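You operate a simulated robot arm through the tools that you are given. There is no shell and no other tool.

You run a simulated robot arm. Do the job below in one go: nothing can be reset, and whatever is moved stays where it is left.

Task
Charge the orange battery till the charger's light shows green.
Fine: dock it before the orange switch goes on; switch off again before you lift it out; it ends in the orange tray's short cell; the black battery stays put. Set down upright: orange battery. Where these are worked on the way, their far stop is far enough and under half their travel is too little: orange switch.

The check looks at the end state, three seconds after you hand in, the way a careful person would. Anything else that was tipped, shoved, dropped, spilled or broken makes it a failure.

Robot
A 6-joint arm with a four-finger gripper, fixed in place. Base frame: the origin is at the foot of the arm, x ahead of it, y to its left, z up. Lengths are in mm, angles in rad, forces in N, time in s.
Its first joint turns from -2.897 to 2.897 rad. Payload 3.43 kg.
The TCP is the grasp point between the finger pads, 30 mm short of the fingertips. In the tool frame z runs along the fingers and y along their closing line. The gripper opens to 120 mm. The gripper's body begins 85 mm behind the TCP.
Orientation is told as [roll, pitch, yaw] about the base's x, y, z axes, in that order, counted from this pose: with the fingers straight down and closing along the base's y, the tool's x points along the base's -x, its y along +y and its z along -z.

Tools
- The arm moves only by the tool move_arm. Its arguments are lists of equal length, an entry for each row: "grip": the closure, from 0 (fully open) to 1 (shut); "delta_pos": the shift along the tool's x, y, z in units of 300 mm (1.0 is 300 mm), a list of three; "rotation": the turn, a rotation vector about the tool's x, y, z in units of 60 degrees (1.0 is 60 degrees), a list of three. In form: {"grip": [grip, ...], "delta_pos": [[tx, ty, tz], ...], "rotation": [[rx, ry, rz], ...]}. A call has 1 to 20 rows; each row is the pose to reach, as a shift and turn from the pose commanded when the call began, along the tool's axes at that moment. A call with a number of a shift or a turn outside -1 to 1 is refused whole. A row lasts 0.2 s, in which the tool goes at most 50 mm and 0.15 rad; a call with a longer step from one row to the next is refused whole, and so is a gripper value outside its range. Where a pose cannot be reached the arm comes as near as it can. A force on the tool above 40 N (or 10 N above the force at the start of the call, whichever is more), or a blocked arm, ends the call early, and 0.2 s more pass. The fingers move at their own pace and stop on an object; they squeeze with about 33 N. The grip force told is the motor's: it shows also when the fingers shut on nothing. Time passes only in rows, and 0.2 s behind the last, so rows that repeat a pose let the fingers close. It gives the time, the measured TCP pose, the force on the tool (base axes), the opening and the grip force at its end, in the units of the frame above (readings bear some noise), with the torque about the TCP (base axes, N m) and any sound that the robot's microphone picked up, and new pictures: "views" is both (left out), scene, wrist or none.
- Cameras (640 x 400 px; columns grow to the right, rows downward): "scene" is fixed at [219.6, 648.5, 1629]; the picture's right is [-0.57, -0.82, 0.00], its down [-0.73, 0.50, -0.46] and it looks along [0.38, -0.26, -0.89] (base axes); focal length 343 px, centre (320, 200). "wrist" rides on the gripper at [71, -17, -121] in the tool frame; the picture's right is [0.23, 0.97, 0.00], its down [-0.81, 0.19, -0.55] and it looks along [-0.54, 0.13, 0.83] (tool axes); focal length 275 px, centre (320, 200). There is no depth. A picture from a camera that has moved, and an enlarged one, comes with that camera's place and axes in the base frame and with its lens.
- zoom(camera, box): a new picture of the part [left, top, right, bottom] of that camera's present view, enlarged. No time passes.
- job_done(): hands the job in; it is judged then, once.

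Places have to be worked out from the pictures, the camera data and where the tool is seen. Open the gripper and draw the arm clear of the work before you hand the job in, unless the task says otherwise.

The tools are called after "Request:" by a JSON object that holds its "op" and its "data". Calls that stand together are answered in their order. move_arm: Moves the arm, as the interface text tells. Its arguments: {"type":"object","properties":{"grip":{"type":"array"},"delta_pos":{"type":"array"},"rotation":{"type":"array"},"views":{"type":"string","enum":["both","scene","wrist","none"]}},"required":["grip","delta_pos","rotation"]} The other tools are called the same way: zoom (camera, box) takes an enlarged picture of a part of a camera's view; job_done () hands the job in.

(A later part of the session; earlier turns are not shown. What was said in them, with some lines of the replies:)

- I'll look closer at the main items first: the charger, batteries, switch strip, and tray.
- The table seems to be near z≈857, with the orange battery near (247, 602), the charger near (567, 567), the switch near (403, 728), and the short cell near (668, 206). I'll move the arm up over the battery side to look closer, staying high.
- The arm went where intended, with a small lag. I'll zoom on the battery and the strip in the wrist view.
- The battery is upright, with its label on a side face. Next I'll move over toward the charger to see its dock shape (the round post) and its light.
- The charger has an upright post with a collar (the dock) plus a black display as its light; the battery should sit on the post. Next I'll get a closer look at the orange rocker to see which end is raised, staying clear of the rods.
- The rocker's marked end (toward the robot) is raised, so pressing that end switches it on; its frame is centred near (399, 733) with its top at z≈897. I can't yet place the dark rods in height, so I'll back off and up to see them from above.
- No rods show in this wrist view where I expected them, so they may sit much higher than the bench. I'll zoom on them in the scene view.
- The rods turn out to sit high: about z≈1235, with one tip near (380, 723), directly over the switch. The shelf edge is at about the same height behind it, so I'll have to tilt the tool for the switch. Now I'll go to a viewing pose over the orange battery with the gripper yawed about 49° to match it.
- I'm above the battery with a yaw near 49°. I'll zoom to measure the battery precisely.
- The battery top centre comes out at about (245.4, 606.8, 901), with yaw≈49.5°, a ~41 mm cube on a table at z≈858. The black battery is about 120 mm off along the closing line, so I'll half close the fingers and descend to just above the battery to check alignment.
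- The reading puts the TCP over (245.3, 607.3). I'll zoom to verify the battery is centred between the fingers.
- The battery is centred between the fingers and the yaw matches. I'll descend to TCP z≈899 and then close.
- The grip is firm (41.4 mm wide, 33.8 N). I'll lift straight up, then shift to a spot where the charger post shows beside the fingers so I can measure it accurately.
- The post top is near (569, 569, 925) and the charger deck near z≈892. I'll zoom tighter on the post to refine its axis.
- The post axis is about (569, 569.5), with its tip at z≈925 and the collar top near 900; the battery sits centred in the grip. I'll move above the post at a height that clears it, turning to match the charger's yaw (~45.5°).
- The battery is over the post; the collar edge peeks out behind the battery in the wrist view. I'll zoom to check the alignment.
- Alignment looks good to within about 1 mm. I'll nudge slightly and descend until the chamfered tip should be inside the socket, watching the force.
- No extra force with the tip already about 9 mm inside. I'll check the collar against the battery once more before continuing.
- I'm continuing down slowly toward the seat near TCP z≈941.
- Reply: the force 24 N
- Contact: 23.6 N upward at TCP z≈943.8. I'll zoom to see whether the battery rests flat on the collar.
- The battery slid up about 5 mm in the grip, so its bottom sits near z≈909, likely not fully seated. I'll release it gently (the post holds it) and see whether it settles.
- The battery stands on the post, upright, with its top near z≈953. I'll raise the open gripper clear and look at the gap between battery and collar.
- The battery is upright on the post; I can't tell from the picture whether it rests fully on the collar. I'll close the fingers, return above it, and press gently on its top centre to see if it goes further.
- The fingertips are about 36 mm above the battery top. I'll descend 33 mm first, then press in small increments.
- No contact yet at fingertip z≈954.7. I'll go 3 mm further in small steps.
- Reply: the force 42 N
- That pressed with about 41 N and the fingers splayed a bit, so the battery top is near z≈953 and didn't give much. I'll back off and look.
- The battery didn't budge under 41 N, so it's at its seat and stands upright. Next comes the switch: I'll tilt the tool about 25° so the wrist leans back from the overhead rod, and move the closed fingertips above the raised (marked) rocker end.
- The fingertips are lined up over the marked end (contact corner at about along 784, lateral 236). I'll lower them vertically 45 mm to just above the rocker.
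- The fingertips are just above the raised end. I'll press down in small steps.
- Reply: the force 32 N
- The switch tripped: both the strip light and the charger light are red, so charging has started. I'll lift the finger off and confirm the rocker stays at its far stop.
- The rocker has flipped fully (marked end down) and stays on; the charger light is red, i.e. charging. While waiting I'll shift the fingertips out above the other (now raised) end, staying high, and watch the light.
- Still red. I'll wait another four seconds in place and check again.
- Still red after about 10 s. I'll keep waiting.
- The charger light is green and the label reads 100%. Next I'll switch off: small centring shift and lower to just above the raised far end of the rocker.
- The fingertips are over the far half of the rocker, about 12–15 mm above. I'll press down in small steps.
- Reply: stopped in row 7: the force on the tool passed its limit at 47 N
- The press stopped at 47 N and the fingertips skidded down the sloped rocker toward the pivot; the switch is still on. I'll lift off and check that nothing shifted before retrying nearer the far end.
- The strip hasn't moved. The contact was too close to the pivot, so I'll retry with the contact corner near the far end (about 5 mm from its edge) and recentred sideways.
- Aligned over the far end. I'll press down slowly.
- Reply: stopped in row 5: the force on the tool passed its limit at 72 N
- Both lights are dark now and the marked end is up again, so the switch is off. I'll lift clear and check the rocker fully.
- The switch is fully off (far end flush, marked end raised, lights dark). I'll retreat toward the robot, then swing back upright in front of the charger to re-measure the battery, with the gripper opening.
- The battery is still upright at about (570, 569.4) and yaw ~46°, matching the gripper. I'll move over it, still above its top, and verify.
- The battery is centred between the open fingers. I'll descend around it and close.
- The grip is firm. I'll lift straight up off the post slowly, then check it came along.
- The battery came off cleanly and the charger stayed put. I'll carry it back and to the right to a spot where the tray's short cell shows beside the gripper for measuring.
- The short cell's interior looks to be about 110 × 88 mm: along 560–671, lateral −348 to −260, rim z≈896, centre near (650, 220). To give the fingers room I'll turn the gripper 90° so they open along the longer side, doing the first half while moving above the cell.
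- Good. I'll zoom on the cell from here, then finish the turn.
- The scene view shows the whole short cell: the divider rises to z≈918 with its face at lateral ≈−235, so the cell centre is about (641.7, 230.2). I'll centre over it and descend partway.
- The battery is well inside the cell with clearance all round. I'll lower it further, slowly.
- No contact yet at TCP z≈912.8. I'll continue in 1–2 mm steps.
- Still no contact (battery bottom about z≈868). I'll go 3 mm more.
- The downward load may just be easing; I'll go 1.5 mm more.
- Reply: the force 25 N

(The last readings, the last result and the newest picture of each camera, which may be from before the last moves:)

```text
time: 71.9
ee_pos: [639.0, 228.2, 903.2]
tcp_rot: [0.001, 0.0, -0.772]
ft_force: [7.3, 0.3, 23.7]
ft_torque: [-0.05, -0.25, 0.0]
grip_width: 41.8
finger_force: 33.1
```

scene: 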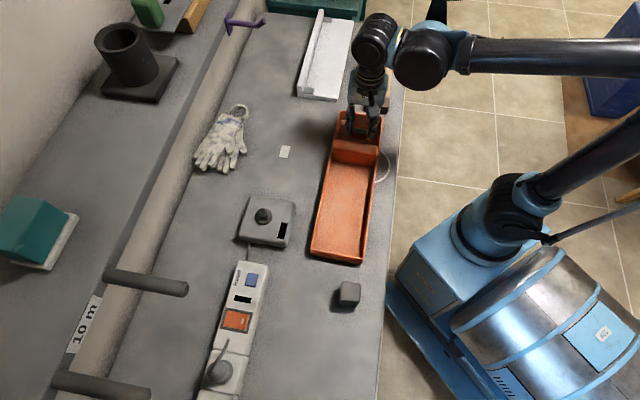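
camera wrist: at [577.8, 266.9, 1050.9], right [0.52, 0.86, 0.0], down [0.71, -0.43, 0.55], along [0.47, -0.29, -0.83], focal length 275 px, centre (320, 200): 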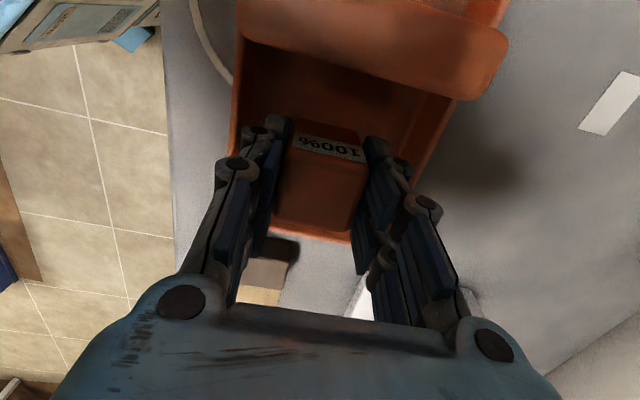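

The battery is on the floor of the cell (23.7 N). I'll ease up about 1 mm to unload, then open the fingers.

Request:
{"op": "move_arm", "data": {"grip": [0.8, 0.8, 0.7, 0.6, 0.5, 0.5, 0.5], "delta_pos": [[0, 0, -0.003], [0, 0, -0.004], [0, 0, -0.004], [0, 0, -0.004], [0, 0, -0.004], [0, 0, -0.004], [0, 0, -0.004]], "rotation": [[0, 0, 0], [0, 0, 0], [0, 0, 0], [0, 0, 0], [0, 0, 0], [0, 0, 0], [0, 0, 0]]}}

Request:
{"op": "zoom", "data": {"camera": "wrist", "box": [160, 0, 480, 260]}}

Request:
{"op": "zoom", "data": {"camera": "scene", "box": [310, 80, 410, 180]}}

```text
time: 73.5
ee_pos: [640.4, 229.2, 903.8]
tcp_rot: [0.001, 0.0, -0.774]
ft_force: [-0.1, 0.3, -0.3]
ft_torque: [-0.02, 0.03, 0.0]
grip_width: 59.9
finger_force: 0.1
camera wrist: at [578.3, 267.8, 1024.8], right [0.52, 0.86, 0.0], down [0.71, -0.43, 0.55], along [0.47, -0.29, -0.83], focal length 275 px, centre (320, 200)
```

scene: 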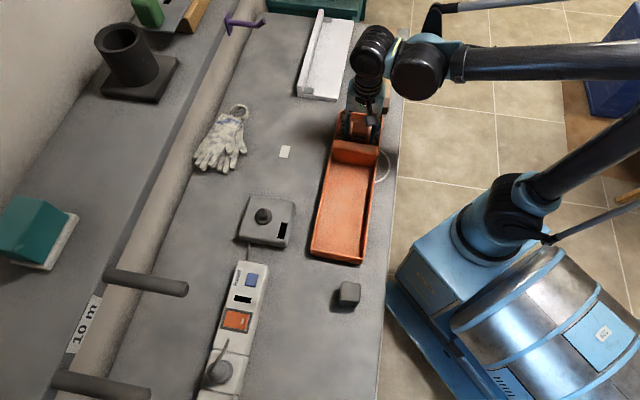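
wrist: 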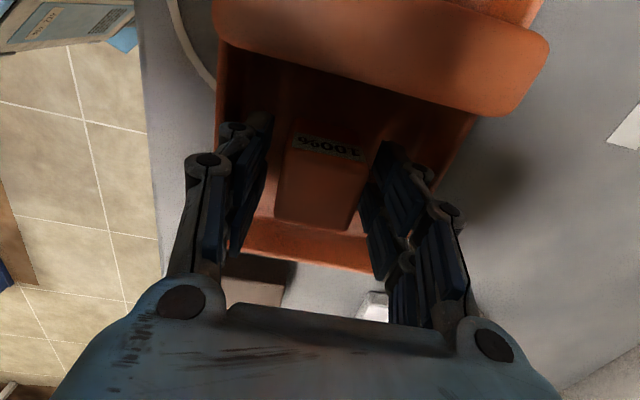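

```text
1.54 times, centred on (320, 130) of wrist
camera zoom: at [578.3, 267.8, 1024.8], right [0.52, 0.86, 0.0], down [0.71, -0.43, 0.55], along [0.47, -0.29, -0.83], focal length 424 px, centre (320, 308)
```

zoom: 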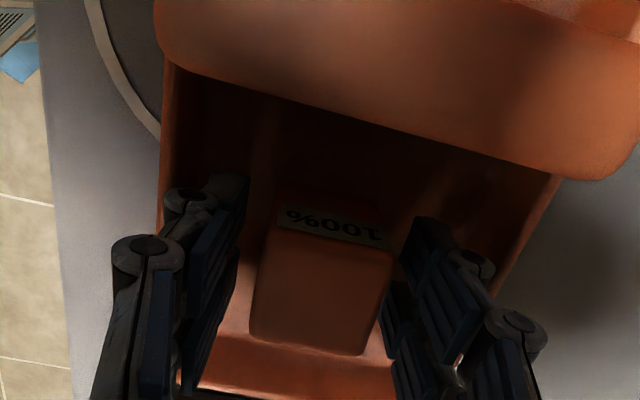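

```text
4.00 times, centred on (360, 130) of scene
camera zoom: at [219.6, 648.5, 1629.0], right [-0.57, -0.82, 0.0], down [-0.73, 0.5, -0.46], along [0.38, -0.26, -0.89], focal length 1372 px, centre (160, 480)
```

zoom: 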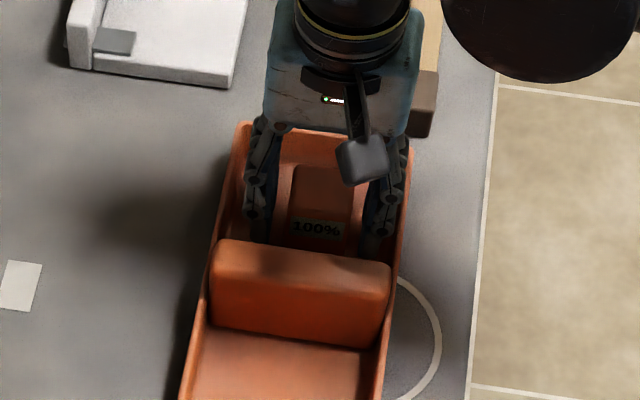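

The battery stands upright in the short cell. I'll open a touch more and lift straight up.

Request:
{"op": "move_arm", "data": {"grip": [0.45, 0.45, 0.45, 0.45, 0.45, 0.45, 0.45, 0.45], "delta_pos": [[0, 0, 0], [0, 0, -0.03], [0, 0, -0.09], [0, 0, -0.2], [0, 0, -0.33], [0, 0, -0.46], [0, 0, -0.5], [0, 0, -0.5]], "rotation": [[0, 0, 0], [0, 0, 0], [0, 0, 0], [0, 0, 0], [0, 0, 0], [0, 0, 0], [0, 0, 0], [0, 0, 0]]}}

Request:
{"op": "zoom", "data": {"camera": "wrist", "box": [200, 0, 440, 160]}}

Request:
{"op": "zoom", "data": {"camera": "scene", "box": [310, 80, 410, 180]}}

```text
time: 75.3
ee_pos: [639.2, 229.8, 1054.4]
tcp_rot: [0.001, 0.0, -0.772]
ft_force: [1.0, -0.3, -0.2]
ft_torque: [-0.01, 0.0, -0.01]
grip_width: 65.8
finger_force: 0.0
camera wrist: at [576.9, 267.5, 1175.2], right [0.52, 0.86, 0.0], down [0.71, -0.43, 0.55], along [0.47, -0.28, -0.83], focal length 275 px, centre (320, 200)
```

scene: 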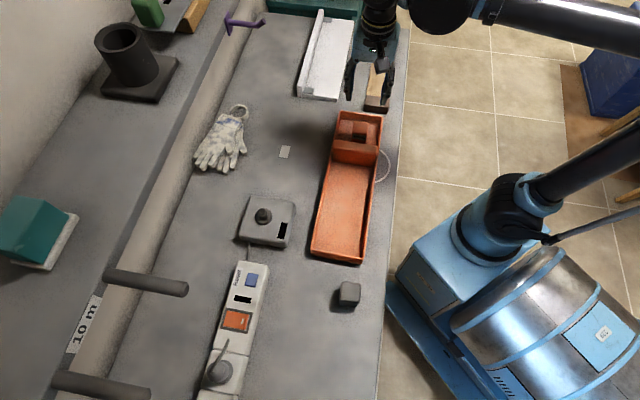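
wrist: 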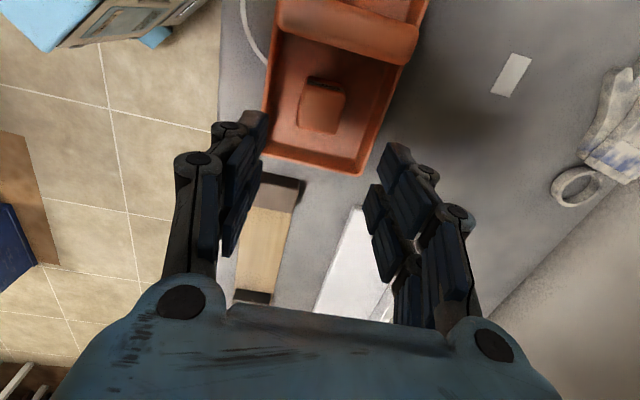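

```text
2.50 times, centred on (320, 80) of wrist
camera zoom: at [576.9, 267.5, 1175.2], right [0.52, 0.86, 0.0], down [0.71, -0.43, 0.55], along [0.47, -0.28, -0.83], focal length 688 px, centre (320, 500)
```

zoom: 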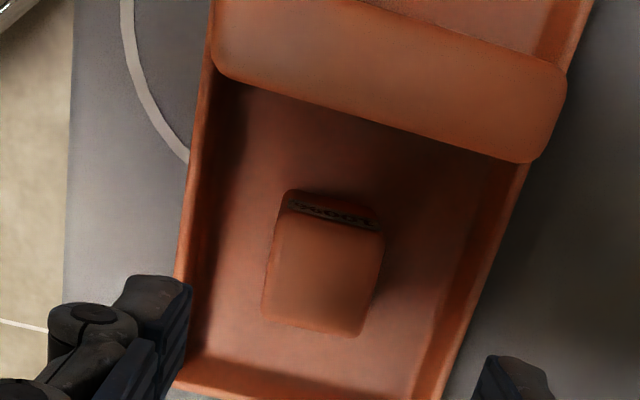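

```text
4.00 times, centred on (360, 130) of scene
camera zoom: at [219.6, 648.5, 1629.0], right [-0.57, -0.82, 0.0], down [-0.73, 0.5, -0.46], along [0.38, -0.26, -0.89], focal length 1372 px, centre (160, 480)
```

zoom: 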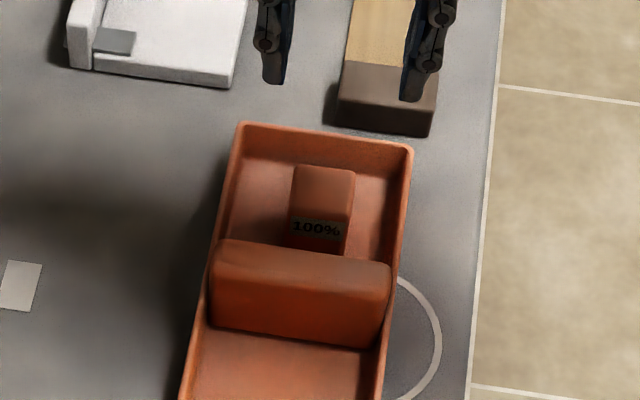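

The battery stands upright in the short cell with 100% showing. I'll draw the arm back and up, opening the gripper fully, then check the whole bench.

Request:
{"op": "move_arm", "data": {"grip": [0.4, 0.3, 0.2, 0.1, 0, 0, 0, 0], "delta_pos": [[0.0, 0.0, -0.1], [0.064, -0.085, -0.17], [0.128, -0.171, -0.22], [0.192, -0.257, -0.27], [0.256, -0.342, -0.31], [0.32, -0.428, -0.333], [0.384, -0.513, -0.333], [0.384, -0.513, -0.333]], "rotation": [[0, 0, 0], [0, 0, 0], [0, 0, 0], [0, 0, 0], [0, 0, 0], [0, 0, 0], [0, 0, 0], [0, 0, 0]]}}

Request:
{"op": "zoom", "data": {"camera": "scene", "box": [180, 180, 400, 400]}}

Request:
{"op": "zoom", "data": {"camera": "scene", "box": [300, 90, 420, 190]}}

Request:
{"op": "zoom", "data": {"camera": "scene", "box": [200, 250, 290, 350]}}

```text
time: 77.1
ee_pos: [448.4, 200.1, 1152.8]
tcp_rot: [0.002, 0.001, -0.773]
ft_force: [0.2, -0.1, 0.2]
ft_torque: [-0.01, -0.02, -0.01]
grip_width: 120.1
finger_force: 0.1
camera wrist: at [387.1, 238.2, 1274.6], right [0.52, 0.86, 0.0], down [0.71, -0.43, 0.55], along [0.47, -0.28, -0.83], focal length 275 px, centre (320, 200)
```

scene: 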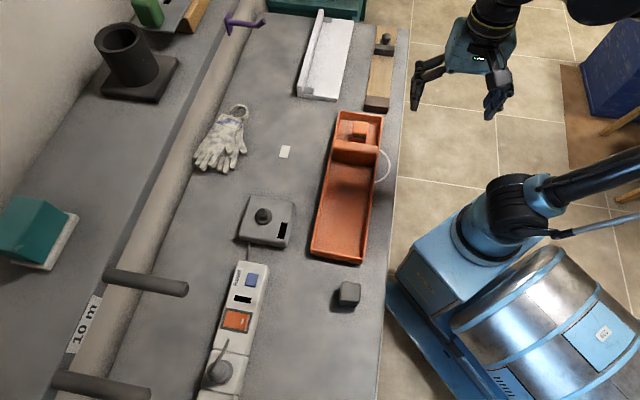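
wrist: 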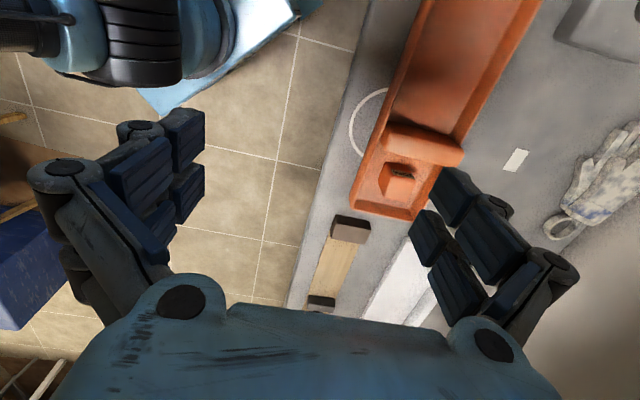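

```text
1.82 times, centred on (290, 290) of scene
camera zoom: at [219.6, 648.5, 1629.0], right [-0.57, -0.82, 0.0], down [-0.73, 0.5, -0.46], along [0.38, -0.26, -0.89], focal length 624 px, centre (374, 36)
```

zoom: 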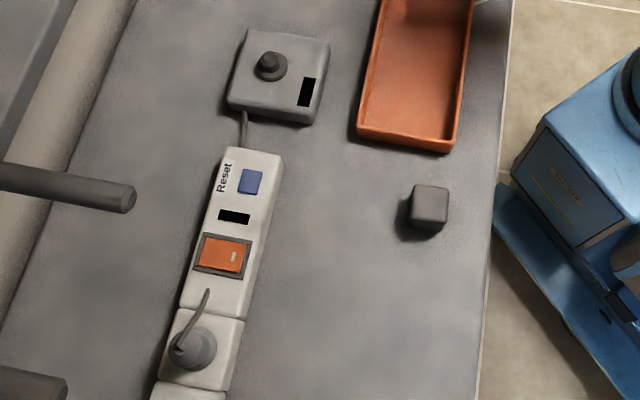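

```text
4.00 times, centred on (360, 140) of scene
camera zoom: at [219.6, 648.5, 1629.0], right [-0.57, -0.82, 0.0], down [-0.73, 0.5, -0.46], along [0.38, -0.26, -0.89], focal length 1372 px, centre (160, 440)
```

zoom: 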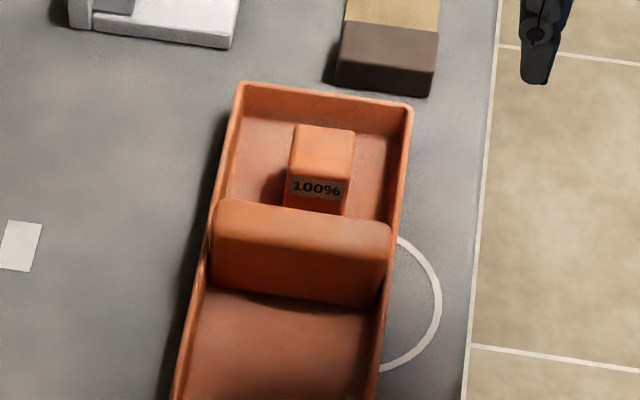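

```text
4.00 times, centred on (245, 300) of scene
camera zoom: at [219.6, 648.5, 1629.0], right [-0.57, -0.82, 0.0], down [-0.73, 0.5, -0.46], along [0.38, -0.26, -0.89], focal length 1372 px, centre (620, -200)
```

zoom: 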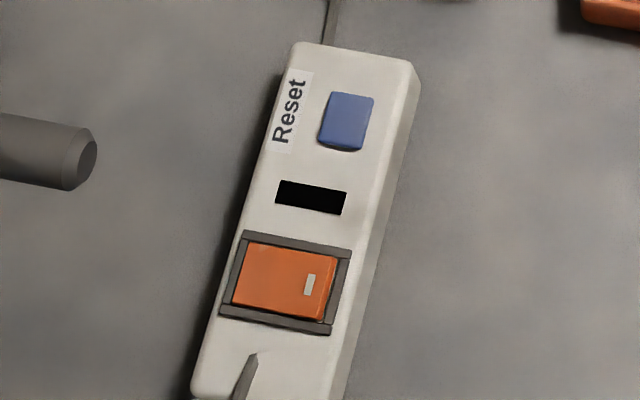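

The bench matches its starting layout: charger, strip, tray and black battery are unmoved, the switch is off and the lights are dark. The charged orange battery stands upright in the short cell, and the arm is clear with the gripper open, so I'm handing in.

Request:
{"op": "job_done", "data": {}}

```text
The job is handed in.
```

The orange battery charged to 100%: the charger's light turned green. It now stands upright in the orange tray's short cell.

- **Order:** I docked the battery on the charger's post before switching on. I switched off again before lifting it out, and both lights were dark by then.
- **Switch:** The orange switch went all the way over for on. The first try at off slipped down the rocker at 47 N without flipping it. The second try flipped it fully off, with the force peaking at 72 N.
- **Docking:** I couldn't see whether the battery sat flush on the charger's collar. It didn't move under a 41 N press and it charged normally.
- **Everything else:** In the final pictures the black battery, charger, power strip and tray are where they started. The arm is drawn back with the gripper open.
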